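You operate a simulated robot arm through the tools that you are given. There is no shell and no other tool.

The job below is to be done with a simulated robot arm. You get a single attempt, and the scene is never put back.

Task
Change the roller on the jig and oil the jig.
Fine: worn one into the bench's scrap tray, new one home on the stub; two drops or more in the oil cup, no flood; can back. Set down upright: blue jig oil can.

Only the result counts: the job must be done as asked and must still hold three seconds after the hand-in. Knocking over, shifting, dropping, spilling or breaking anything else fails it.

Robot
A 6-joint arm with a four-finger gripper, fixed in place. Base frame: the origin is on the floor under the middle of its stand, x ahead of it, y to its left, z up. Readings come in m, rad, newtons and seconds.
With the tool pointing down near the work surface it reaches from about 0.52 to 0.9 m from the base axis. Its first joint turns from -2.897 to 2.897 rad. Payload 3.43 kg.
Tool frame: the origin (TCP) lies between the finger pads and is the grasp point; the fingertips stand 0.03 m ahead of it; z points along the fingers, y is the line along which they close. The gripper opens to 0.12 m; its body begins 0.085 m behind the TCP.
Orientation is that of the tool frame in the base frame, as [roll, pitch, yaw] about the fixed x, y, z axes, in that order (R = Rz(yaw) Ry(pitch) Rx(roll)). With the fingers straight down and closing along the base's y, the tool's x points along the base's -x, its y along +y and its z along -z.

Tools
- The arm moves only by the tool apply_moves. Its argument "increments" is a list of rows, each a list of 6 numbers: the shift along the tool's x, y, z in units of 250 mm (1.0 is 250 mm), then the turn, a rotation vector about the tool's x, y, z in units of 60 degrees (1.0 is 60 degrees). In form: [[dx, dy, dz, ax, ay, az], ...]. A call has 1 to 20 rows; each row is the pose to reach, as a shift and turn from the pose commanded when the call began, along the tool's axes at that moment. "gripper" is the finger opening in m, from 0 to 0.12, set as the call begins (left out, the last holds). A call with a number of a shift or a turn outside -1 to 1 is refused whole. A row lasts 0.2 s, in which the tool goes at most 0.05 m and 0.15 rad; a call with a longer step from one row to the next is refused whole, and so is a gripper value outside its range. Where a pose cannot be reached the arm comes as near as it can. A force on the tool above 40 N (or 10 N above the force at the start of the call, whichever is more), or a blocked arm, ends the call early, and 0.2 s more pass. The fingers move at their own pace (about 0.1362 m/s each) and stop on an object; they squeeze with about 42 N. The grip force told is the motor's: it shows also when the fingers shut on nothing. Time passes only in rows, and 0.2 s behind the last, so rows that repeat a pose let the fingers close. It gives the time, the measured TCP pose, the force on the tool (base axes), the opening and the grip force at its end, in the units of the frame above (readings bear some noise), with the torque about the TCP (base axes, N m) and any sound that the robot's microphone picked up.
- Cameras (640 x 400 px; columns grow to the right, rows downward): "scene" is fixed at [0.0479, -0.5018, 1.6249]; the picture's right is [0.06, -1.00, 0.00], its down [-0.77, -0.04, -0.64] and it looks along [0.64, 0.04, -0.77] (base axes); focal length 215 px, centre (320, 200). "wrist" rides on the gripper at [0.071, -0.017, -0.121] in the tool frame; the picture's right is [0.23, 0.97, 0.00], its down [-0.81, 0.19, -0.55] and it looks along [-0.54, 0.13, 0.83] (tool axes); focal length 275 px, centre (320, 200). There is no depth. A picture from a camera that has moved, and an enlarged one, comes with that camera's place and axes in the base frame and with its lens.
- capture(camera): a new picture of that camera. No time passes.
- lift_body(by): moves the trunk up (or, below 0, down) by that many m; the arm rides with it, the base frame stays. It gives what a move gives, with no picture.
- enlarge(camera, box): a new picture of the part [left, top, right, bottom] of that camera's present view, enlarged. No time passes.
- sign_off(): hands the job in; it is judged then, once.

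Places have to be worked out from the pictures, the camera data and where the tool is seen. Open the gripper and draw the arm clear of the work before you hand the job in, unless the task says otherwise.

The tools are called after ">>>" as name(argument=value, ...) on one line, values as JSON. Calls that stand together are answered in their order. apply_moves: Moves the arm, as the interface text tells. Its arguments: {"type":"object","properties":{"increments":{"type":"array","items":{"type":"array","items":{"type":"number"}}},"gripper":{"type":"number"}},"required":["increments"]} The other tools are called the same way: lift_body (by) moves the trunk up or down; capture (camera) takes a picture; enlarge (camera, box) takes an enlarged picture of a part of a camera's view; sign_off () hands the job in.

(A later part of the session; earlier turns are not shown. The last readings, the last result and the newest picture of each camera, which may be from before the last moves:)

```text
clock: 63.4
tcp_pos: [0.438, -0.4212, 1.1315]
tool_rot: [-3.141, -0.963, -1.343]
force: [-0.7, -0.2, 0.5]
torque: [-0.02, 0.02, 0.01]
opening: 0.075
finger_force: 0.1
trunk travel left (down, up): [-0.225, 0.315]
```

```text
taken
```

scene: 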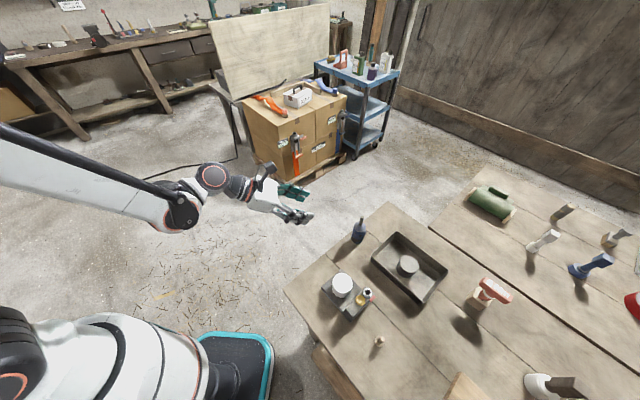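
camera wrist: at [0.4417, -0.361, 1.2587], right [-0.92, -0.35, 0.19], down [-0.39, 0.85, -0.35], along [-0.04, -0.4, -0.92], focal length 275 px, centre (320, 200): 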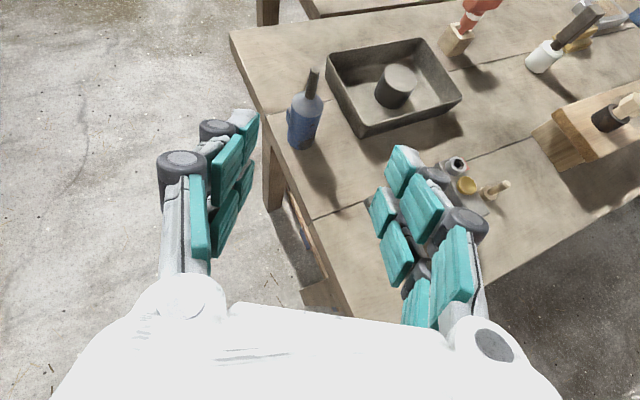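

The tilted pose is reachable. I zoom on the can and check the jig in the scene view.

>>> enlarge(camera="wrist", box=[270, 60, 340, 160])

>>> enlarge(camera="scene", box=[310, 205, 390, 325])

>>> enlarge(camera="scene", box=[340, 210, 380, 250])

```text
4.00 times, centred on (305, 110) of wrist
camera zoom: at [0.4417, -0.361, 1.2587], right [-0.92, -0.35, 0.19], down [-0.39, 0.85, -0.35], along [-0.04, -0.4, -0.92], focal length 1101 px, centre (380, 560)
```

zoom: 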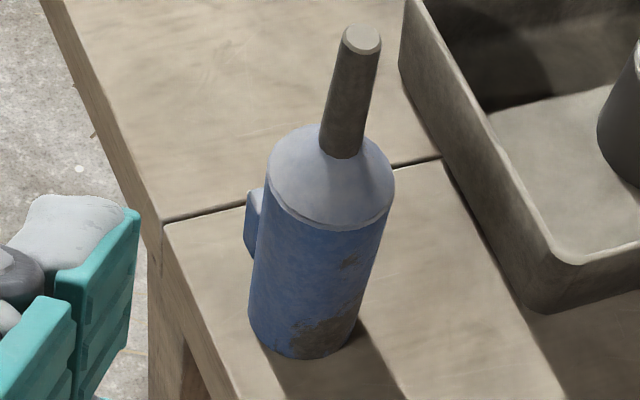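

```text
3.33 times, centred on (350, 265) of scene
camera zoom: at [0.0479, -0.5018, 1.6249], right [0.06, -1.0, 0.0], down [-0.77, -0.04, -0.64], along [0.64, 0.04, -0.77], focal length 716 px, centre (220, -17)
```

zoom: 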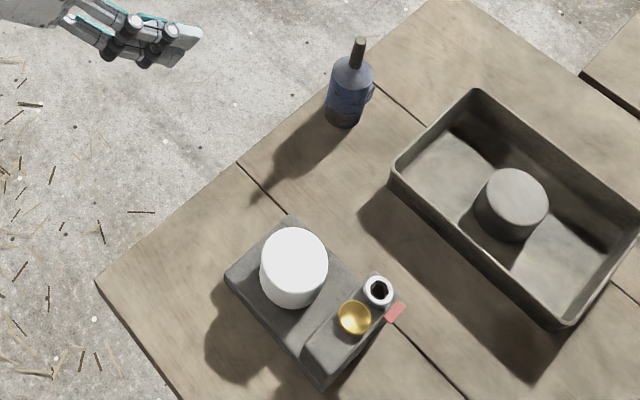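

```text
10.00 times, centred on (360, 230) of scene
camera zoom: at [0.0479, -0.5018, 1.6249], right [0.06, -1.0, 0.0], down [-0.77, -0.04, -0.64], along [0.64, 0.04, -0.77], focal length 2147 px, centre (-80, -100)
```

zoom: 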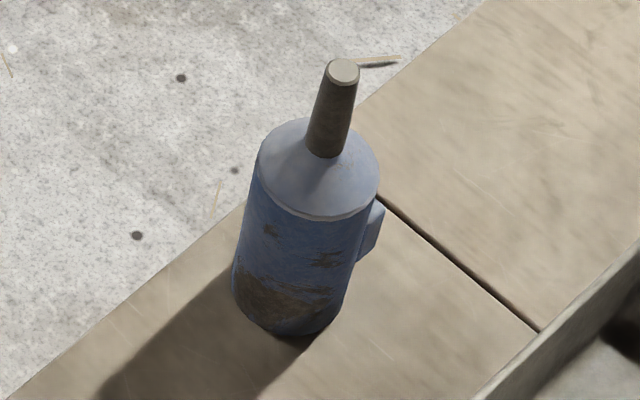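

Tab on can points about azimuth -45° and sits low. Before picking the can I rehearse the pour pose with the empty hand high above the jig, first turning tool-down.

>>> apply_moves(increments=[[0.024, 0.125, 0.017, 0, -0.115, 0], [0.048, 0.25, 0.033, 0, -0.23, 0], [0.071, 0.374, 0.05, 0, -0.345, 0], [0.095, 0.499, 0.066, 0, -0.46, 0], [0.119, 0.624, 0.083, 0, -0.575, 0], [0.143, 0.749, 0.099, 0, -0.69, 0], [0.166, 0.873, 0.116, 0, -0.805, 0], [0.19, 0.998, 0.132, 0, -0.917, 0], [0.19, 0.998, 0.132, 0, -0.917, 0]])

>>> apply_moves(increments=[[0, 0, 0, 0, -0.1, 0], [0, 0, 0, 0, -0.2, 0], [0, 0, 0, 0, -0.3, 0], [0, 0, 0, 0, -0.4, 0], [0, 0, 0, 0, -0.5, 0], [0, 0, 0, 0, -0.6, 0], [0, 0, 0, 0, -0.667, 0], [0, 0, 0, 0, -0.667, 0]])

>>> capture(camera="scene")

>>> capture(camera="wrist")

```text
clock: 65.4
tcp_pos: [0.2195, -0.5259, 1.1504]
tool_rot: [3.139, 0.0, -1.355]
force: [-0.6, 0.0, -0.2]
torque: [0.05, -0.01, -0.01]
opening: 0.075
finger_force: 0.2
out of reach, approached as far as the arm can: row 8, 9
trunk travel left (down, up): [-0.225, 0.315]
```

```text
clock: 67.2
tcp_pos: [0.2282, -0.5231, 1.1512]
tool_rot: [-3.134, 0.443, -1.349]
force: [-0.3, 0.0, -0.2]
torque: [0.01, 0.01, 0.01]
opening: 0.0751
finger_force: 0.1
out of reach, approached as far as the arm can: row 1, 2, 3, 4, 5, 6, 7, 8
trunk travel left (down, up): [-0.225, 0.315]
```

```text
taken
```

scene: 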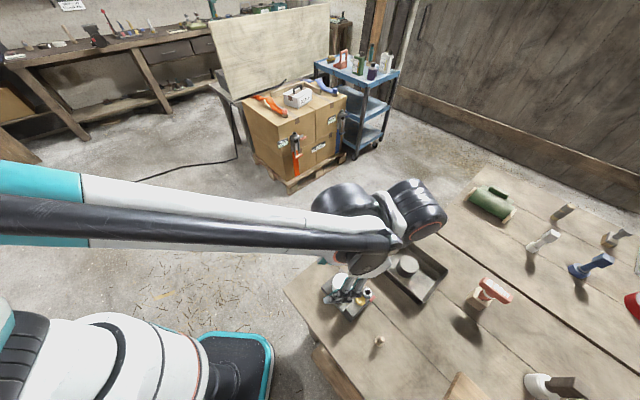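

```text
taken
camera wrist: at [0.27, -0.6323, 1.229], right [-0.9, -0.41, -0.11], down [-0.3, 0.44, 0.85], along [-0.3, 0.8, -0.52], focal length 275 px, centre (320, 200)
```

wrist: 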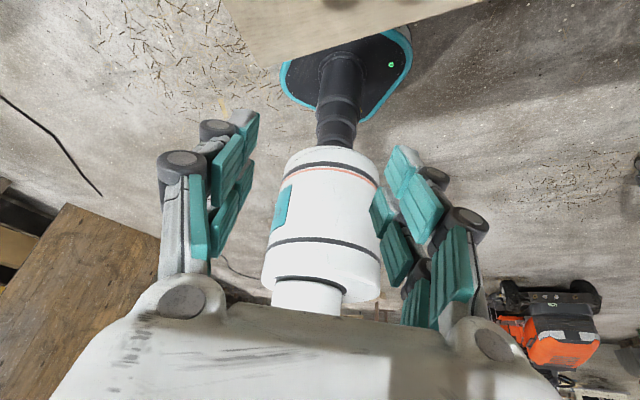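

Forward lean at this radius is limited. I'll undo that and instead test a sideways roll with the hand pointing outward (TCP about (0.32,-0.58)).

>>> apply_moves(increments=[[0, 0, 0, 0, 0.1, 0], [0, 0, 0, 0, 0.2, 0], [0, 0, 0, 0, 0.3, 0], [0, 0, 0, 0, 0.4, 0], [0, 0, 0, 0, 0.5, 0], [0, 0, 0, 0, 0.6, 0], [0, 0, 0, 0, 0.667, 0]])

>>> apply_moves(increments=[[0.06, -0.08, 0, 0, 0, -0.03], [0.12, -0.16, 0, 0, 0, -0.06], [0.18, -0.24, 0, 0, 0, -0.09], [0.24, -0.32, 0, 0, 0, -0.12], [0.288, -0.393, 0, 0, 0, -0.15], [0.288, -0.393, 0, 0, 0, -0.15]])

>>> apply_moves(increments=[[0, 0, 0, 0, 0.12, 0], [0, 0, 0, 0, 0.24, 0], [0, 0, 0, 0, 0.36, 0], [0, 0, 0, 0, 0.48, 0], [0, 0, 0, 0, 0.6, 0], [0, 0, 0, 0, 0.72, 0], [0, 0, 0, 0, 0.84, 0], [0, 0, 0, 0, 0.96, 0], [0, 0, 0, 0, 0.99, 0], [0, 0, 0, 0, 0.99, 0]])

```text
clock: 68.8
tcp_pos: [0.2285, -0.522, 1.1508]
tool_rot: [-3.135, -0.258, -1.353]
force: [-0.3, -1.8, 0.4]
torque: [-0.01, 0.02, -0.01]
opening: 0.0751
finger_force: 0.1
trunk travel left (down, up): [-0.225, 0.315]
```

```text
clock: 70.2
tcp_pos: [0.3406, -0.5685, 1.1698]
tool_rot: [3.107, -0.253, -1.192]
force: [-0.3, 0.0, 0.0]
torque: [-0.02, 0.01, 0.04]
opening: 0.075
finger_force: 0.0
trunk travel left (down, up): [-0.225, 0.315]
```

```text
clock: 72.4
tcp_pos: [0.338, -0.5697, 1.1707]
tool_rot: [3.023, -1.288, -1.086]
force: [-0.7, -0.6, -0.1]
torque: [0.01, -0.02, -0.03]
opening: 0.0752
finger_force: 0.1
trunk travel left (down, up): [-0.225, 0.315]
```

The outward pose (16° below horizontal) is reachable at r=0.66. Now I test rolling about the tool axis toward the right.

>>> apply_moves(increments=[[0, 0, 0, 0, 0, 0.12], [0, 0, 0, 0, 0, 0.24], [0, 0, 0, 0, 0, 0.36], [0, 0, 0, 0, 0, 0.48], [0, 0, 0, 0, 0, 0.6], [0, 0, 0, 0, 0, 0.72], [0, 0, 0, 0, 0, 0.84], [0, 0, 0, 0, 0, 0.96], [0, 0, 0, 0, 0, 1.0]])

>>> apply_moves(increments=[[0, 0, 0, 0, 0, 0.12], [0, 0, 0, 0, 0, 0.24], [0, 0, 0, 0, 0, 0.36], [0, 0, 0, 0, 0, 0.48], [0, 0, 0, 0, 0, 0.6], [0, 0, 0, 0, 0, 0.72], [0, 0, 0, 0, 0, 0.84], [0, 0, 0, 0, 0, 0.96], [0, 0, 0, 0, 0, 1.0]])

>>> capture(camera="scene")

>>> capture(camera="wrist")

```text
clock: 74.4
tcp_pos: [0.3395, -0.5686, 1.1688]
tool_rot: [-1.899, -0.534, -2.611]
force: [0.1, 0.8, -0.3]
torque: [0.0, 0.03, 0.01]
opening: 0.0751
finger_force: 0.1
trunk travel left (down, up): [-0.225, 0.315]
```

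```text
clock: 76.4
tcp_pos: [0.34, -0.5687, 1.1711]
tool_rot: [-1.886, 0.468, -2.927]
force: [0.4, -0.6, -0.8]
torque: [0.0, 0.0, 0.02]
opening: 0.0747
finger_force: 0.0
trunk travel left (down, up): [-0.225, 0.315]
```

```text
taken
```

scene: 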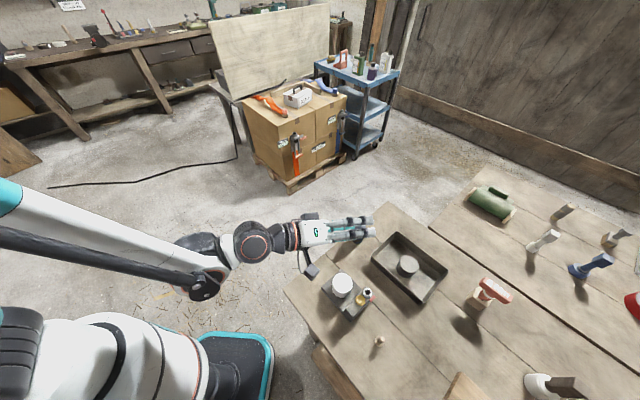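

```text
taken
camera wrist: at [0.2306, -0.481, 1.1862], right [0.14, 0.34, -0.93], down [0.59, 0.73, 0.36], along [0.8, -0.6, -0.1], focal length 275 px, centre (320, 200)
```

wrist: 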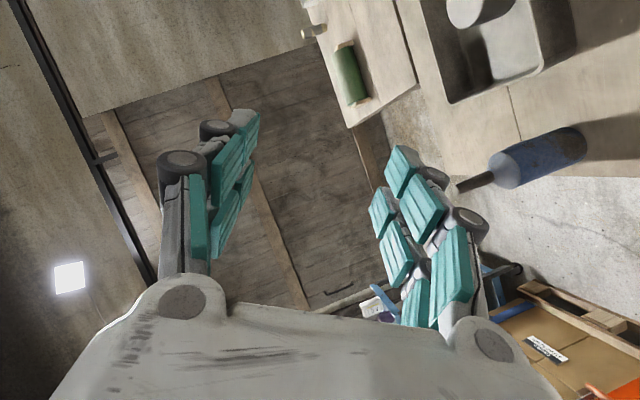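

Rolling 120° to the right works and the cup stays visible to the scene camera. I test that this attitude is also reachable lower (z≈1.05).

>>> apply_moves(increments=[[0.054, 0.102, 0.033, 0, 0, 0], [0.108, 0.204, 0.066, 0, 0, 0], [0.162, 0.305, 0.1, 0, 0, 0], [0.2165, 0.407, 0.133, 0, 0, 0], [0.2165, 0.407, 0.133, 0, 0, 0]])

>>> capture(camera="scene")

```text
clock: 77.6
tcp_pos: [0.3626, -0.6121, 1.1072]
tool_rot: [-1.89, 0.468, -2.927]
force: [-0.1, 0.1, 0.4]
torque: [0.03, 0.0, 0.0]
opening: 0.0751
finger_force: 0.1
out of reach, approached as far as the arm can: row 2, 3, 4, 5
trunk travel left (down, up): [-0.225, 0.315]
```

```text
taken
```

scene: 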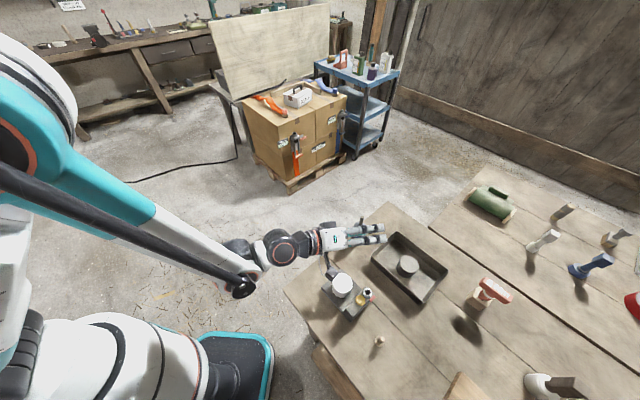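

Lower is out of reach with the present trunk height, so I'll lower the trunk later. First I raise and roll back upright.

>>> apply_moves(increments=[[-0.06, -0.11, -0.037, 0, 0, -0.12], [-0.12, -0.23, -0.074, 0, 0, -0.24], [-0.18, -0.339, -0.111, 0, 0, -0.36], [-0.18, -0.339, -0.111, 0, 0, -0.48], [-0.18, -0.339, -0.111, 0, 0, -0.6], [-0.18, -0.339, -0.111, 0, 0, -0.72], [-0.18, -0.339, -0.111, 0, 0, -0.84], [-0.18, -0.339, -0.111, 0, 0, -0.96], [-0.18, -0.339, -0.111, 0, 0, -1.0]])

>>> apply_moves(increments=[[0, 0, 0, 0, 0, -0.12], [0, 0, 0, 0, 0, -0.24], [0, 0, 0, 0, 0, -0.36], [0, 0, 0, 0, 0, -0.48], [0, 0, 0, 0, 0, -0.6], [0, 0, 0, 0, 0, -0.72], [0, 0, 0, 0, 0, -0.84], [0, 0, 0, 0, 0, -0.93], [0, 0, 0, 0, 0, -0.93]])

```text
clock: 79.6
tcp_pos: [0.3651, -0.6124, 1.2067]
tool_rot: [-1.899, -0.537, -2.608]
force: [-0.1, -0.3, 0.2]
torque: [0.02, 0.02, -0.02]
opening: 0.0751
finger_force: 0.1
trunk travel left (down, up): [-0.225, 0.315]
```

```text
clock: 81.6
tcp_pos: [0.3658, -0.6118, 1.2078]
tool_rot: [-3.012, -1.287, -1.343]
force: [0.1, -0.1, -0.2]
torque: [-0.02, -0.02, 0.03]
opening: 0.0751
finger_force: 0.1
trunk travel left (down, up): [-0.225, 0.315]
```

I reorient for the pick (pointing azimuth ≈ -47°, ~20° below horizontal) and move to free space in front of the can.

>>> apply_moves(increments=[[0.003, -0.095, -0.078, 0.059, -0.013, -0.023], [0.006, -0.19, -0.155, 0.117, -0.027, -0.046], [0.01, -0.284, -0.233, 0.176, -0.04, -0.069], [0.013, -0.379, -0.31, 0.235, -0.053, -0.092], [0.016, -0.474, -0.388, 0.293, -0.067, -0.115], [0.019, -0.568, -0.465, 0.352, -0.08, -0.138], [0.019, -0.568, -0.465, 0.352, -0.08, -0.138]])

>>> capture(camera="scene")

>>> capture(camera="wrist")

```text
clock: 83.2
tcp_pos: [0.469, -0.4549, 1.2495]
tool_rot: [-3.101, -1.214, -0.871]
force: [-0.1, 0.4, 0.6]
torque: [-0.01, 0.0, -0.02]
opening: 0.0752
finger_force: 0.0
out of reach, approached as far as the arm can: row 6, 7
trunk travel left (down, up): [-0.225, 0.315]
```

```text
taken
```

scene: 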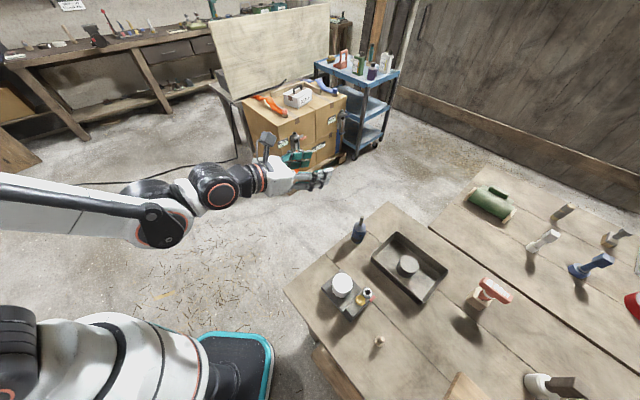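

```text
taken
camera wrist: at [0.4218, -0.3793, 1.3587], right [-0.67, -0.72, 0.2], down [-0.67, 0.47, -0.57], along [0.31, -0.52, -0.8], focal length 275 px, centre (320, 200)
```

wrist: 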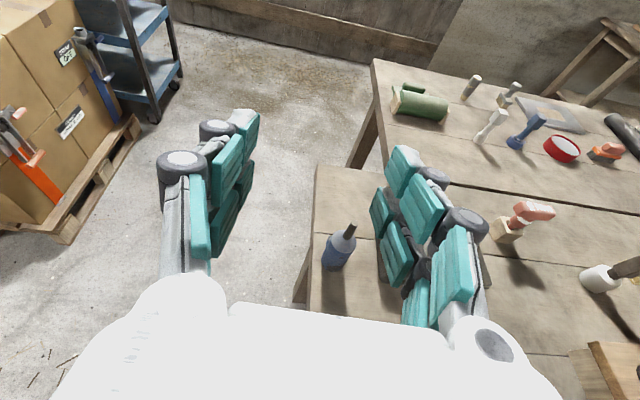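

Pick attitude achieved (az -47°, 20° below horizontal). I lower the trunk by 0.2 m in steps.

>>> lift_body(by=-0.1)

>>> lift_body(by=-0.1)

>>> capture(camera="scene")

>>> capture(camera="wrist")

```text
clock: 84.5
tcp_pos: [0.4692, -0.4543, 1.1499]
tool_rot: [-3.102, -1.216, -0.872]
force: [0.3, 0.0, 0.4]
torque: [0.02, 0.01, 0.02]
opening: 0.075
finger_force: 0.0
trunk travel left (down, up): [-0.125, 0.415]
```

```text
clock: 85.8
tcp_pos: [0.4689, -0.4554, 1.0499]
tool_rot: [-3.102, -1.218, -0.872]
force: [0.1, -0.5, 0.0]
torque: [0.01, -0.01, 0.0]
opening: 0.0751
finger_force: 0.0
trunk travel left (down, up): [-0.025, 0.515]
```

```text
taken
```

scene: 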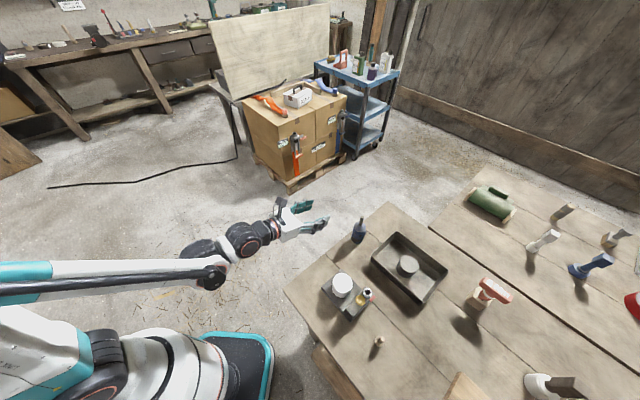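

```text
taken
camera wrist: at [0.4215, -0.3795, 1.1587], right [-0.67, -0.71, 0.2], down [-0.67, 0.47, -0.57], along [0.31, -0.52, -0.8], focal length 275 px, centre (320, 200)
```

wrist: 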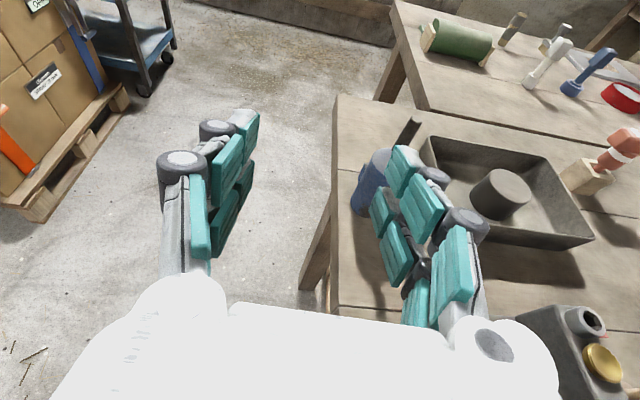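

I move to a pre-grasp point ~12 cm in front of the can, aligned with it, and check with the camera.

>>> apply_moves(increments=[[-0.05, 0.063, 0.04, 0, 0, 0], [-0.1, 0.126, 0.08, 0, 0, 0], [-0.15, 0.19, 0.12, 0, 0, 0], [-0.2, 0.25, 0.16, 0, 0, 0], [-0.25, 0.315, 0.2, 0, 0, 0], [-0.296, 0.376, 0.24, 0, 0, 0], [-0.296, 0.376, 0.24, 0, 0, 0]])

>>> capture(camera="wrist")

>>> enlarge(camera="scene", box=[280, 190, 420, 320])

```text
clock: 87.5
tcp_pos: [0.4645, -0.5087, 0.9584]
tool_rot: [-3.122, -1.221, -0.911]
force: [0.2, 0.0, -0.6]
torque: [-0.04, -0.04, -0.04]
opening: 0.075
finger_force: 0.0
out of reach, approached as far as the arm can: row 1, 2, 3, 4, 5, 6, 7
trunk travel left (down, up): [-0.025, 0.515]
```

```text
taken
camera wrist: at [0.4233, -0.4296, 1.0664], right [-0.71, -0.67, 0.21], down [-0.65, 0.5, -0.57], along [0.28, -0.54, -0.79], focal length 275 px, centre (320, 200)
```

wrist: 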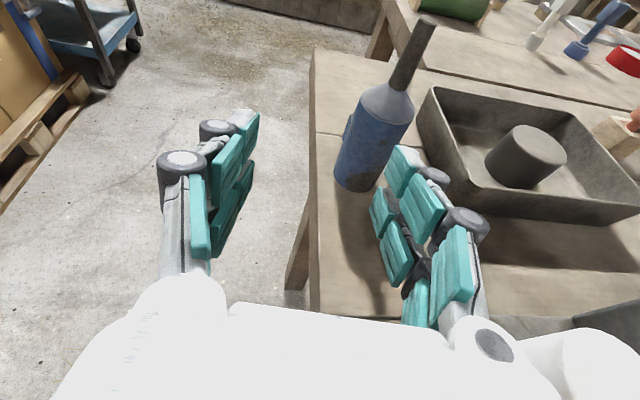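

```text
3.08 times, centred on (350, 255) of scene
camera zoom: at [0.0479, -0.5018, 1.6249], right [0.06, -1.0, 0.0], down [-0.77, -0.04, -0.64], along [0.64, 0.04, -0.77], focal length 661 px, centre (228, 31)
```

zoom: 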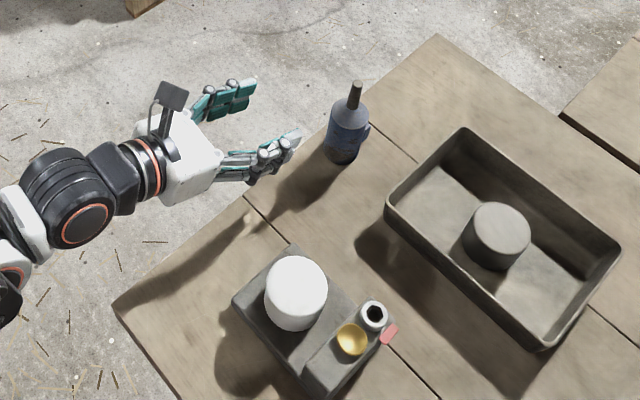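

Nozzle tip re-measured at (0.496,-0.622,1.008). I advance 6 cm and then shift sideways to line the open fingers up with the can.

>>> apply_moves(increments=[[0, 0, 0.08, 0, 0, 0], [0, 0, 0.16, 0, 0, 0], [0, 0, 0.24, 0, 0, 0], [0, 0.06, 0.24, 0, 0, 0], [0, 0.12, 0.24, 0, 0, 0], [0, 0.187, 0.24, 0, 0, 0], [0, 0.187, 0.24, 0, 0, 0]])

>>> capture(camera="wrist")

>>> enlarge(camera="scene", box=[280, 190, 420, 320])

```text
clock: 89.0
tcp_pos: [0.4844, -0.5616, 0.9358]
tool_rot: [-3.132, -1.225, -0.932]
force: [0.0, 0.4, 0.2]
torque: [0.04, 0.01, 0.02]
opening: 0.0749
finger_force: 0.1
out of reach, approached as far as the arm can: row 4, 5, 6, 7
trunk travel left (down, up): [-0.025, 0.515]
```

```text
taken
camera wrist: at [0.4438, -0.4811, 1.0443], right [-0.73, -0.65, 0.21], down [-0.63, 0.52, -0.57], along [0.26, -0.55, -0.79], focal length 275 px, centre (320, 200)
```

wrist: 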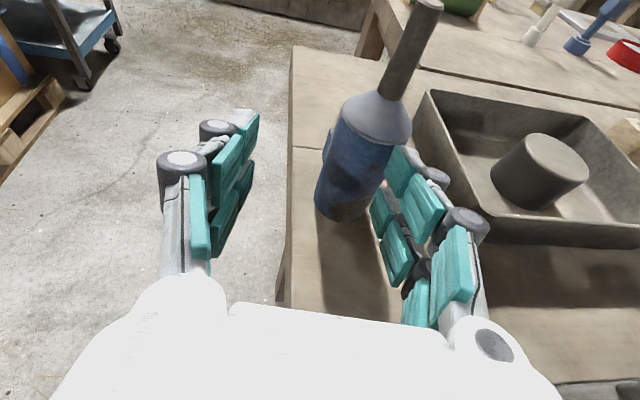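

```text
3.08 times, centred on (350, 255) of scene
camera zoom: at [0.0479, -0.5018, 1.6249], right [0.06, -1.0, 0.0], down [-0.77, -0.04, -0.64], along [0.64, 0.04, -0.77], focal length 661 px, centre (228, 31)
```

zoom: 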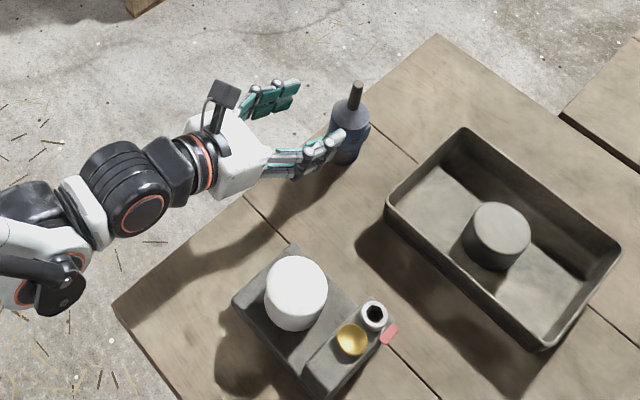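

The arm can't point left of its own azimuth; I rotate the tool to azimuth ≈ -61° and line up 6 cm in front of the can.

>>> apply_moves(increments=[[0.002, 0.026, -0.002, -0.042, 0, 0.015], [0.004, 0.052, -0.004, -0.084, 0, 0.03], [0.005, 0.078, -0.005, -0.1255, 0, 0.045], [0.005, 0.078, -0.005, -0.1255, 0, 0.045]])

>>> capture(camera="wrist")

```text
clock: 90.0
tcp_pos: [0.4676, -0.5733, 0.9353]
tool_rot: [-3.124, -1.219, -1.049]
force: [0.6, -0.3, 0.0]
torque: [0.0, 0.02, 0.05]
opening: 0.0749
finger_force: 0.0
trunk travel left (down, up): [-0.025, 0.515]
```

```text
taken
camera wrist: at [0.4359, -0.4889, 1.0437], right [-0.8, -0.57, 0.21], down [-0.57, 0.59, -0.57], along [0.2, -0.58, -0.79], focal length 275 px, centre (320, 200)
```

wrist: 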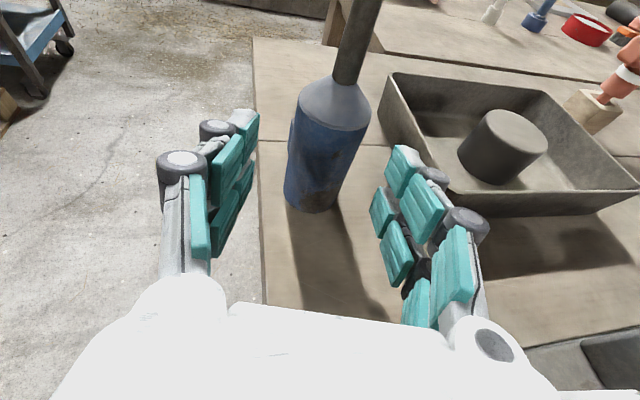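

The can is centred between the fingers. I advance the remaining 59 mm along the tool axis.

>>> apply_moves(increments=[[0.003, 0.001, 0.06, 0, 0, 0], [0.006, 0.002, 0.12, 0, 0, 0], [0.009, 0.003, 0.18, 0, 0, 0], [0.009, 0.003, 0.237, 0, 0, 0], [0.009, 0.003, 0.237, 0, 0, 0]])

>>> capture(camera="wrist")

>>> enlarge(camera="scene", box=[310, 200, 400, 280])

```text
clock: 91.2
tcp_pos: [0.4952, -0.6222, 0.9157]
tool_rot: [-3.124, -1.22, -1.048]
force: [-0.4, 0.6, -0.1]
torque: [0.04, 0.01, -0.01]
opening: 0.0751
finger_force: 0.1
trunk travel left (down, up): [-0.025, 0.515]
```

```text
taken
camera wrist: at [0.4636, -0.538, 1.0254], right [-0.8, -0.57, 0.21], down [-0.57, 0.59, -0.57], along [0.2, -0.58, -0.79], focal length 275 px, centre (320, 200)
```

wrist: 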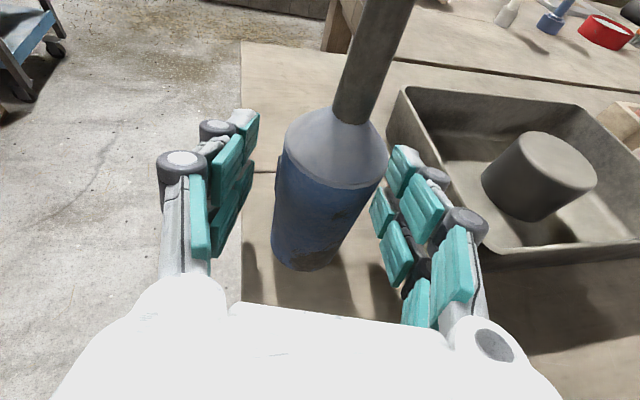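

```text
5.00 times, centred on (355, 240) of scene
camera zoom: at [0.0479, -0.5018, 1.6249], right [0.06, -1.0, 0.0], down [-0.77, -0.04, -0.64], along [0.64, 0.04, -0.77], focal length 1074 px, centre (145, 0)
```

zoom: 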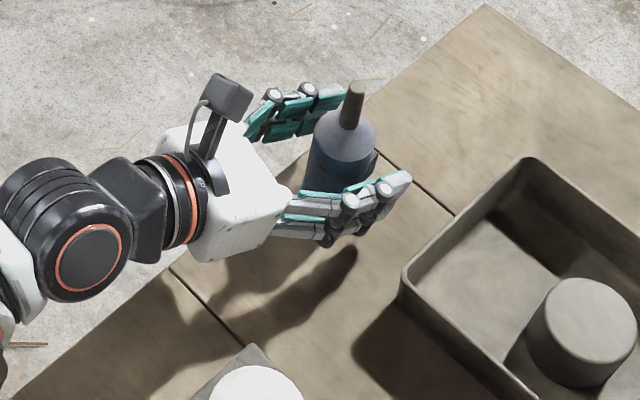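

Position is right around the can body. I close the fingers on it.

>>> apply_moves(increments=[[0, 0, 0, 0, 0, 0], [0, 0, 0, 0, 0, 0], [0, 0, 0, 0, 0, 0], [0, 0, 0, 0, 0, 0]], gripper=0.03)

>>> capture(camera="wrist")

>>> enlarge(camera="scene", box=[310, 200, 400, 280])

```text
clock: 92.2
tcp_pos: [0.4953, -0.6221, 0.9171]
tool_rot: [-3.126, -1.22, -1.046]
force: [-0.5, -1.4, 3.8]
torque: [-0.17, 0.07, 0.04]
opening: 0.0429
finger_force: 42.3
trunk travel left (down, up): [-0.025, 0.515]
```

```text
taken
camera wrist: at [0.4635, -0.5378, 1.0257], right [-0.8, -0.57, 0.21], down [-0.57, 0.59, -0.57], along [0.2, -0.58, -0.79], focal length 275 px, centre (320, 200)
```

wrist: 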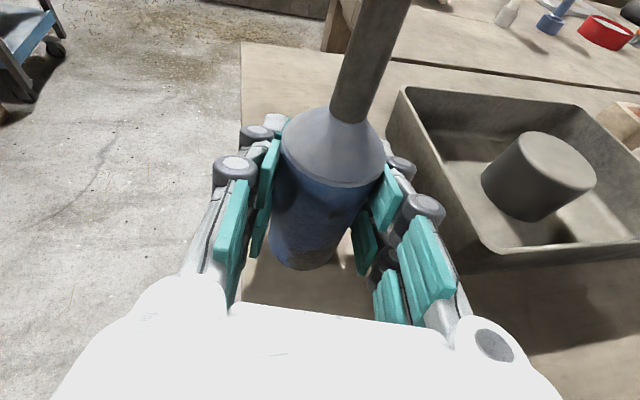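

```text
5.00 times, centred on (355, 240) of scene
camera zoom: at [0.0479, -0.5018, 1.6249], right [0.06, -1.0, 0.0], down [-0.77, -0.04, -0.64], along [0.64, 0.04, -0.77], focal length 1074 px, centre (145, 0)
```

zoom: 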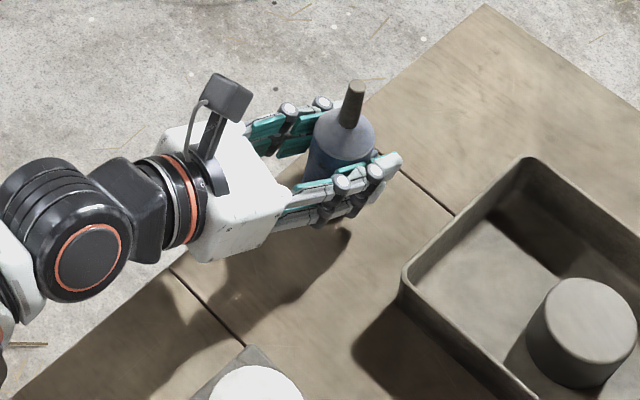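

Can gripped at 43 mm. I lift it straight up gently, watching force.

>>> apply_moves(increments=[[0.02, 0, -0.0075, 0, 0, 0], [0.06, 0, -0.022, 0, 0, 0], [0.13, -0.001, -0.048, 0, 0, 0], [0.23, -0.002, -0.084, 0, 0, 0], [0.33, -0.002, -0.121, 0, 0, 0], [0.43, -0.003, -0.158, 0, 0, 0], [0.5257, -0.0034, -0.193, 0, 0, 0], [0.5257, -0.0034, -0.193, 0, 0, 0]])

>>> capture(camera="wrist")

>>> enlarge(camera="scene", box=[290, 190, 410, 310])

```text
clock: 94.0
tcp_pos: [0.4939, -0.6221, 1.0574]
tool_rot: [-3.124, -1.219, -1.049]
force: [-0.8, 0.8, -3.5]
torque: [0.0, 0.01, -0.01]
opening: 0.043
finger_force: 42.4
trunk travel left (down, up): [-0.025, 0.515]
```

```text
taken
camera wrist: at [0.463, -0.5393, 1.1662], right [-0.8, -0.57, 0.21], down [-0.57, 0.59, -0.57], along [0.2, -0.58, -0.79], focal length 275 px, centre (320, 200)
```

wrist: 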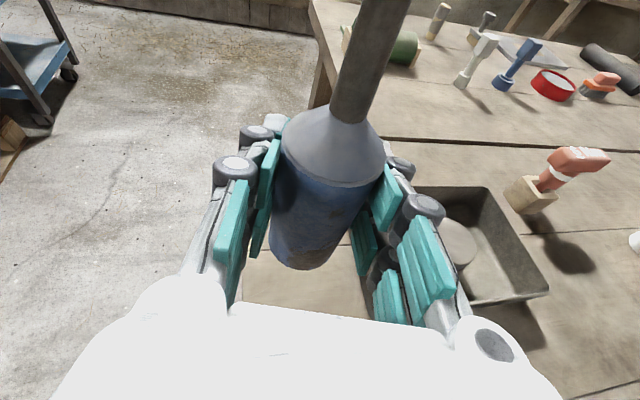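

```text
3.33 times, centred on (350, 250) of scene
camera zoom: at [0.0479, -0.5018, 1.6249], right [0.06, -1.0, 0.0], down [-0.77, -0.04, -0.64], along [0.64, 0.04, -0.77], focal length 716 px, centre (220, 33)
```

zoom: 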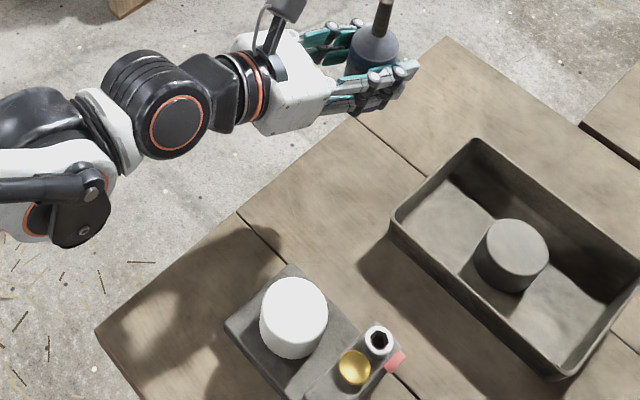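

The can is held firmly (≈3.5 N). I carry it upright over to beside the cup, turning to azimuth ≈ -75°.

>>> apply_moves(increments=[[-0.023, 0.081, -0.055, -0.031, 0, 0.011], [-0.047, 0.162, -0.11, -0.063, 0, 0.023], [-0.07, 0.243, -0.165, -0.094, 0.001, 0.034], [-0.094, 0.324, -0.22, -0.125, 0.001, 0.046], [-0.117, 0.404, -0.275, -0.156, 0.001, 0.057], [-0.14, 0.485, -0.33, -0.188, 0.001, 0.069], [-0.164, 0.566, -0.385, -0.219, 0.001, 0.08], [-0.187, 0.647, -0.44, -0.25, 0.002, 0.092], [-0.187, 0.647, -0.44, -0.25, 0.002, 0.092]])

>>> capture(camera="scene")

>>> capture(camera="wrist")

```text
clock: 96.0
tcp_pos: [0.2915, -0.602, 1.0496]
tool_rot: [-3.122, -1.22, -1.329]
force: [-0.3, 0.1, -2.4]
torque: [0.0, -0.02, -0.01]
opening: 0.0431
finger_force: 42.1
trunk travel left (down, up): [-0.025, 0.515]
```

```text
taken
```

scene: 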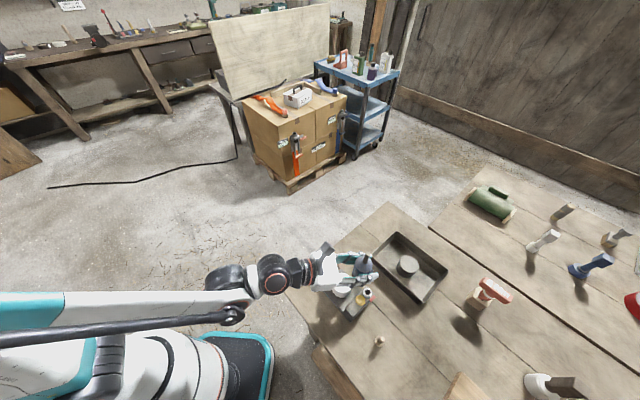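

```text
taken
camera wrist: at [0.2842, -0.5117, 1.1583], right [-0.92, -0.33, 0.21], down [-0.39, 0.72, -0.57], along [0.04, -0.61, -0.79], focal length 275 px, centre (320, 200)
```

wrist: 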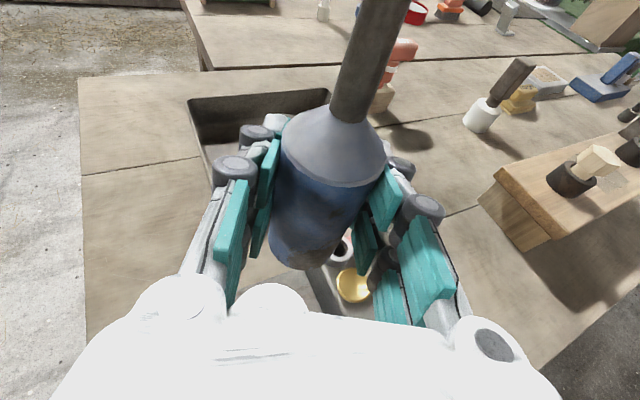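

Cup re-measured at (0.240,-0.609). I roll the can 40° toward the cup, bringing the nozzle tip above it (tip z≈1.09).

>>> apply_moves(increments=[[-0.02, -0.0025, 0.008, 0, 0, 0.111], [-0.04, -0.005, 0.015, 0, 0, 0.222], [-0.06, -0.0075, 0.023, 0, 0, 0.333], [-0.08, -0.01, 0.031, 0, 0, 0.444], [-0.1, -0.0125, 0.038, 0, 0, 0.555], [-0.12, -0.015, 0.046, 0, 0, 0.667], [-0.12, -0.015, 0.046, 0, 0, 0.667]])

>>> capture(camera="scene")

>>> enlarge(camera="scene", box=[300, 230, 420, 340])

>>> capture(camera="wrist")

```text
clock: 97.7
tcp_pos: [0.2985, -0.6026, 1.0177]
tool_rot: [-2.084, -0.796, -2.499]
force: [-0.2, 0.5, -2.4]
torque: [-0.03, 0.0, 0.0]
opening: 0.0431
finger_force: 42.3
trunk travel left (down, up): [-0.025, 0.515]
```

```text
taken
```

scene: 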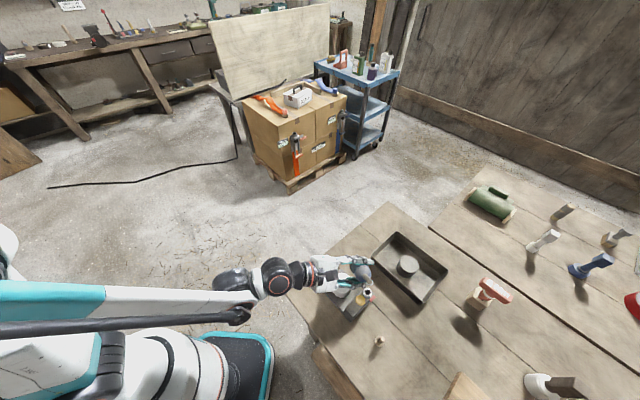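

```text
3.64 times, centred on (360, 285) of scene
camera zoom: at [0.0479, -0.5018, 1.6249], right [0.06, -1.0, 0.0], down [-0.77, -0.04, -0.64], along [0.64, 0.04, -0.77], focal length 781 px, centre (174, -109)
```

zoom: 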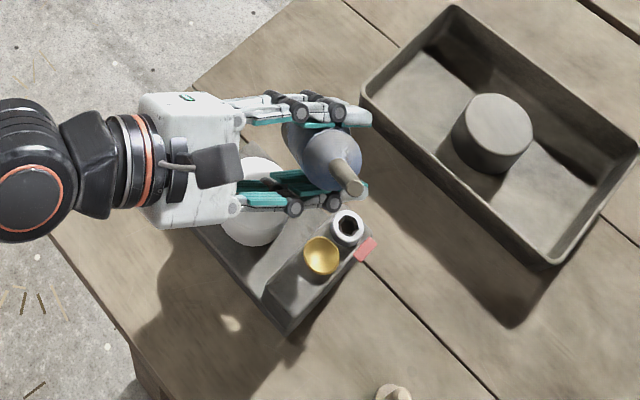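

```text
taken
camera wrist: at [0.2423, -0.5237, 1.12], right [-0.9, -0.08, -0.43], down [0.17, 0.85, -0.51], along [0.4, -0.53, -0.75], focal length 275 px, centre (320, 200)
```

wrist: 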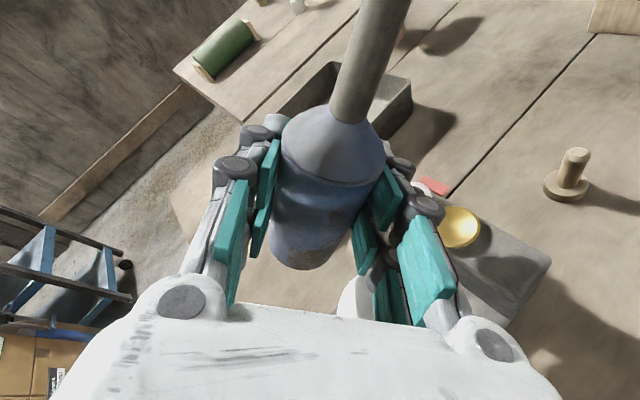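

Nozzle tip is right above the cup as planned. I roll further to 65° (nozzle still 29° above horizontal), pivoting about the tip while lowering.

>>> apply_moves(increments=[[-0.0298, -0.0214, 0.016, 0, 0, 0.139], [-0.0523, -0.0418, 0.0321, 0, 0, 0.278], [-0.0679, -0.0599, 0.0481, 0, 0, 0.417], [-0.0679, -0.0599, 0.0481, 0, 0, 0.417]])

>>> enlarge(camera="scene", box=[300, 230, 420, 340])

```text
clock: 98.7
tcp_pos: [0.3231, -0.606, 1.0113]
tool_rot: [-1.952, -0.399, -2.724]
force: [0.7, -0.3, -3.0]
torque: [0.05, 0.02, 0.0]
opening: 0.043
finger_force: 42.3
trunk travel left (down, up): [-0.025, 0.515]
```

```text
3.64 times, centred on (360, 285) of scene
camera zoom: at [0.0479, -0.5018, 1.6249], right [0.06, -1.0, 0.0], down [-0.77, -0.04, -0.64], along [0.64, 0.04, -0.77], focal length 781 px, centre (174, -109)
```

zoom: 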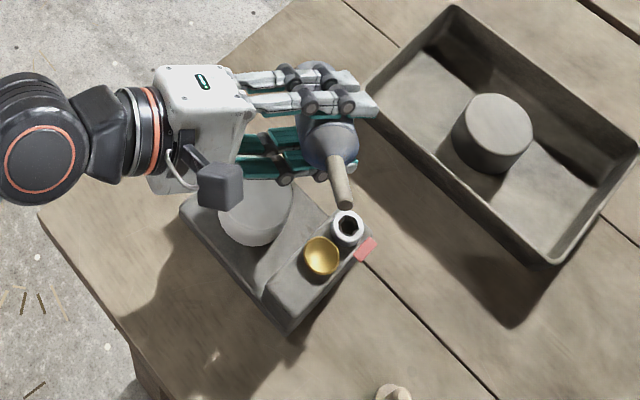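

Tip at about (0.243,-0.610,1.056), no drips reported. I roll to about 82°.

>>> apply_moves(increments=[[-0.0113, -0.0079, 0.015, 0, 0, 0.139], [-0.0153, -0.0149, 0.03, 0, 0, 0.278], [-0.0153, -0.0149, 0.03, 0, 0, 0.278]])

>>> enlarge(camera="scene", box=[300, 230, 420, 340])

```text
clock: 99.5
tcp_pos: [0.3285, -0.6128, 1.01]
tool_rot: [-1.927, -0.127, -2.834]
force: [-0.1, -0.3, -1.4]
torque: [-0.01, 0.02, 0.0]
opening: 0.043
finger_force: 42.1
trunk travel left (down, up): [-0.025, 0.515]
```

```text
3.64 times, centred on (360, 285) of scene
camera zoom: at [0.0479, -0.5018, 1.6249], right [0.06, -1.0, 0.0], down [-0.77, -0.04, -0.64], along [0.64, 0.04, -0.77], focal length 781 px, centre (174, -109)
```

zoom: 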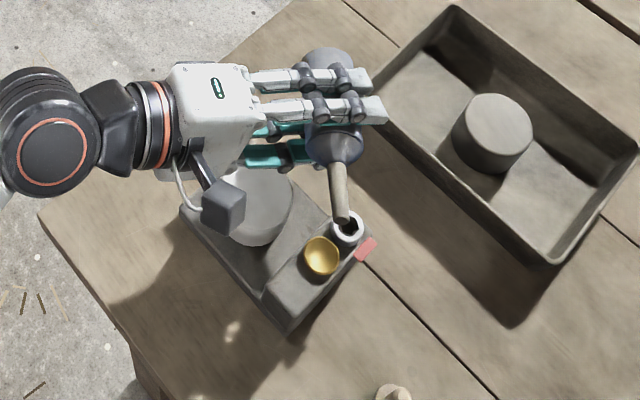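

Tip at (0.240,-0.610,1.032). No drops yet; I roll on to ~95°, lowering the tip to about 1.00.

>>> apply_moves(increments=[[-0.0053, 0.0159, 0.0208, 0, 0, 0.111], [-0.006, 0.0326, 0.0415, 0, 0, 0.222], [-0.006, 0.0326, 0.0415, 0, 0, 0.222]])

>>> enlarge(camera="scene", box=[320, 250, 400, 330])

```text
clock: 100.2
tcp_pos: [0.3305, -0.6186, 0.9972]
tool_rot: [-1.923, 0.089, -2.912]
force: [-0.7, 0.2, -1.8]
torque: [0.0, -0.03, 0.01]
opening: 0.043
finger_force: 42.1
trunk travel left (down, up): [-0.025, 0.515]
```

```text
5.00 times, centred on (360, 290) of scene
camera zoom: at [0.0479, -0.5018, 1.6249], right [0.06, -1.0, 0.0], down [-0.77, -0.04, -0.64], along [0.64, 0.04, -0.77], focal length 1074 px, centre (120, -250)
```

zoom: 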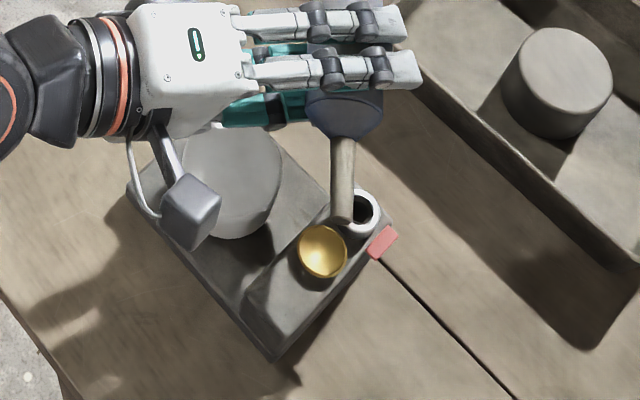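

Nozzle is nearly horizontal, cup empty, tip at (0.240,-0.610,1.000). I tip slightly further (nozzle a few degrees below horizontal) and dwell, listening for drops.

>>> apply_moves(increments=[[0.0006, -0.02, 0, 0, 0, 0.056], [0.0023, -0.0399, 0, 0, 0, 0.111], [0.0023, -0.0399, 0, 0, 0, 0.111], [0.0023, -0.0399, 0, 0, 0, 0.111]])

>>> enlarge(camera="scene", box=[320, 250, 400, 330])

```text
clock: 101.2
tcp_pos: [0.3308, -0.6225, 1.007]
tool_rot: [-1.929, 0.199, -2.953]
force: [1.3, 0.0, -2.3]
torque: [-0.03, 0.0, 0.0]
opening: 0.0428
finger_force: 42.1
trunk travel left (down, up): [-0.025, 0.515]
```

```text
5.00 times, centred on (360, 290) of scene
camera zoom: at [0.0479, -0.5018, 1.6249], right [0.06, -1.0, 0.0], down [-0.77, -0.04, -0.64], along [0.64, 0.04, -0.77], focal length 1074 px, centre (120, -250)
```

zoom: 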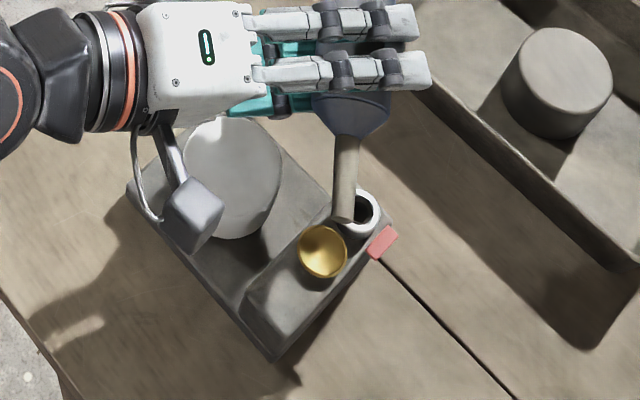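

Still no drop. I tip another 8° and dwell.

>>> apply_moves(increments=[[0.0008, -0.024, 0, 0, 0, 0.067], [0.0033, -0.0478, 0, 0, 0, 0.133], [0.0033, -0.0478, 0, 0, 0, 0.133], [0.0033, -0.0478, 0, 0, 0, 0.133]])

>>> enlarge(camera="scene", box=[320, 250, 400, 330])

```text
clock: 102.2
tcp_pos: [0.3289, -0.6278, 1.0168]
tool_rot: [-1.944, 0.327, -3.003]
force: [1.1, 0.1, -2.6]
torque: [0.01, 0.04, -0.03]
opening: 0.0428
finger_force: 42.3
trunk travel left (down, up): [-0.025, 0.515]
```

```text
5.00 times, centred on (360, 290) of scene
camera zoom: at [0.0479, -0.5018, 1.6249], right [0.06, -1.0, 0.0], down [-0.77, -0.04, -0.64], along [0.64, 0.04, -0.77], focal length 1074 px, centre (120, -250)
```

zoom: 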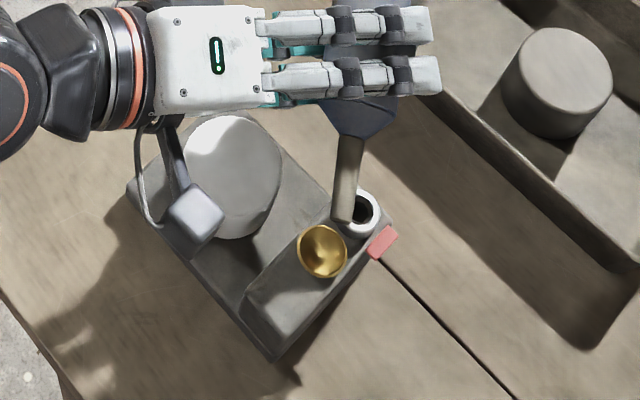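

The cup looks a bit darker; I zoom in on it to see whether it is shadow or oil.

>>> enlarge(camera="scene", box=[352, 280, 376, 306])

>>> capture(camera="wrist")

```text
15.38 times, centred on (364, 293) of scene
camera zoom: at [0.0479, -0.5018, 1.6249], right [0.06, -1.0, 0.0], down [-0.77, -0.04, -0.64], along [0.64, 0.04, -0.77], focal length 3304 px, centre (-357, -1231)
```

zoom: 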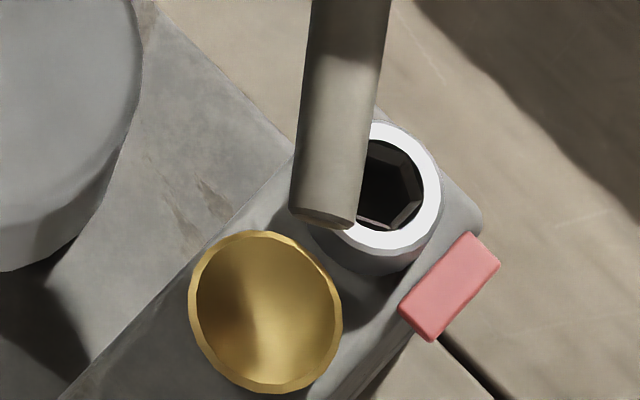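

```text
taken
camera wrist: at [0.2281, -0.5348, 1.0505], right [0.03, 0.36, -0.93], down [0.67, 0.68, 0.28], along [0.74, -0.64, -0.23], focal length 275 px, centre (320, 200)
```

wrist: 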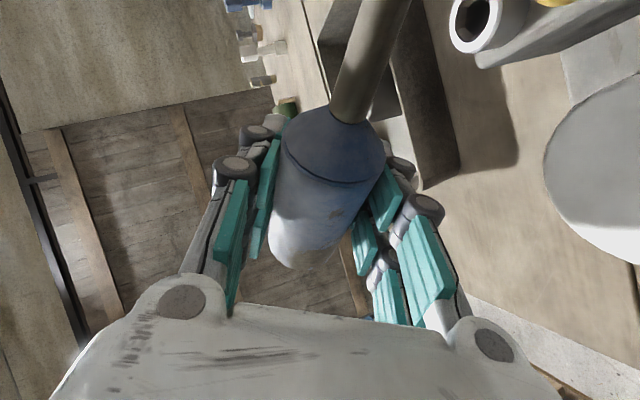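

The cup is still empty and the tip is aligned over it within ~2 mm. I tip another 8° and dwell.

>>> apply_moves(increments=[[0.0008, -0.024, 0, 0, 0, 0.067], [0.0033, -0.0478, 0, 0, 0, 0.133], [0.0033, -0.0478, 0, 0, 0, 0.133], [0.0033, -0.0478, 0, 0, 0, 0.133], [0.0033, -0.0478, 0, 0, 0, 0.133]])

>>> enlarge(camera="scene", box=[352, 280, 376, 306])

```text
clock: 103.5
tcp_pos: [0.3258, -0.6332, 1.0282]
tool_rot: [-1.965, 0.458, -3.061]
force: [-0.3, -0.3, -2.6]
torque: [0.02, 0.01, 0.01]
opening: 0.043
finger_force: 42.5
trunk travel left (down, up): [-0.025, 0.515]
```

```text
15.38 times, centred on (364, 293) of scene
camera zoom: at [0.0479, -0.5018, 1.6249], right [0.06, -1.0, 0.0], down [-0.77, -0.04, -0.64], along [0.64, 0.04, -0.77], focal length 3304 px, centre (-357, -1231)
```

zoom: 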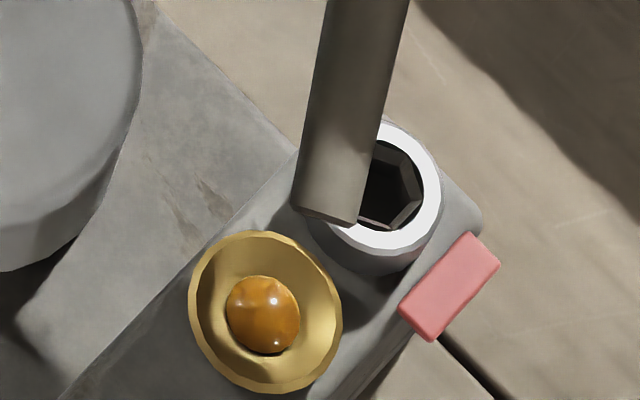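

A drop of oil has landed in the cup. I dwell briefly at this tilt for the next.

>>> apply_moves(increments=[[0, 0, 0, 0, 0, 0]])

>>> enlarge(camera="scene", box=[352, 280, 376, 306])

```text
clock: 103.8
tcp_pos: [0.3251, -0.632, 1.0283]
tool_rot: [-1.964, 0.457, -3.06]
force: [0.0, -0.3, -2.6]
torque: [0.03, 0.0, -0.01]
opening: 0.0432
finger_force: 41.8
trunk travel left (down, up): [-0.025, 0.515]
```

```text
15.38 times, centred on (364, 293) of scene
camera zoom: at [0.0479, -0.5018, 1.6249], right [0.06, -1.0, 0.0], down [-0.77, -0.04, -0.64], along [0.64, 0.04, -0.77], focal length 3304 px, centre (-357, -1231)
```

zoom: 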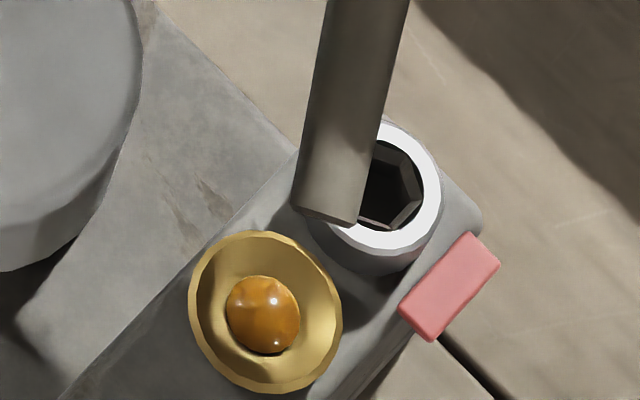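

>>> apply_moves(increments=[[0, 0, 0, 0, 0, 0], [0, 0, 0, 0, 0, 0]])

>>> enlarge(camera="scene", box=[352, 280, 376, 306])

```text
clock: 104.5
tcp_pos: [0.3242, -0.6328, 1.0284]
tool_rot: [-1.963, 0.456, -3.06]
force: [0.3, -0.7, -2.0]
torque: [0.0, -0.01, 0.02]
opening: 0.0432
finger_force: 41.5
trunk travel left (down, up): [-0.025, 0.515]
```

```text
15.38 times, centred on (364, 293) of scene
camera zoom: at [0.0479, -0.5018, 1.6249], right [0.06, -1.0, 0.0], down [-0.77, -0.04, -0.64], along [0.64, 0.04, -0.77], focal length 3304 px, centre (-357, -1231)
```

zoom: 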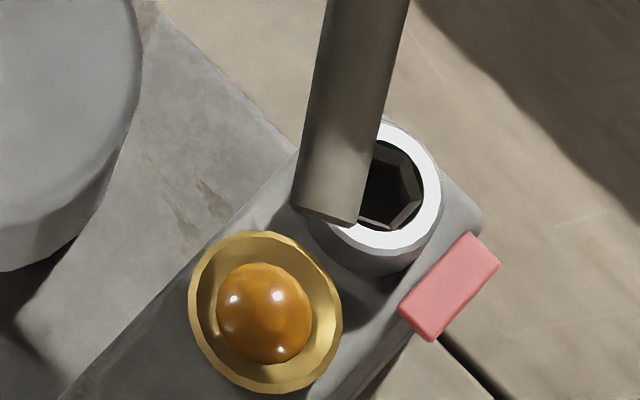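

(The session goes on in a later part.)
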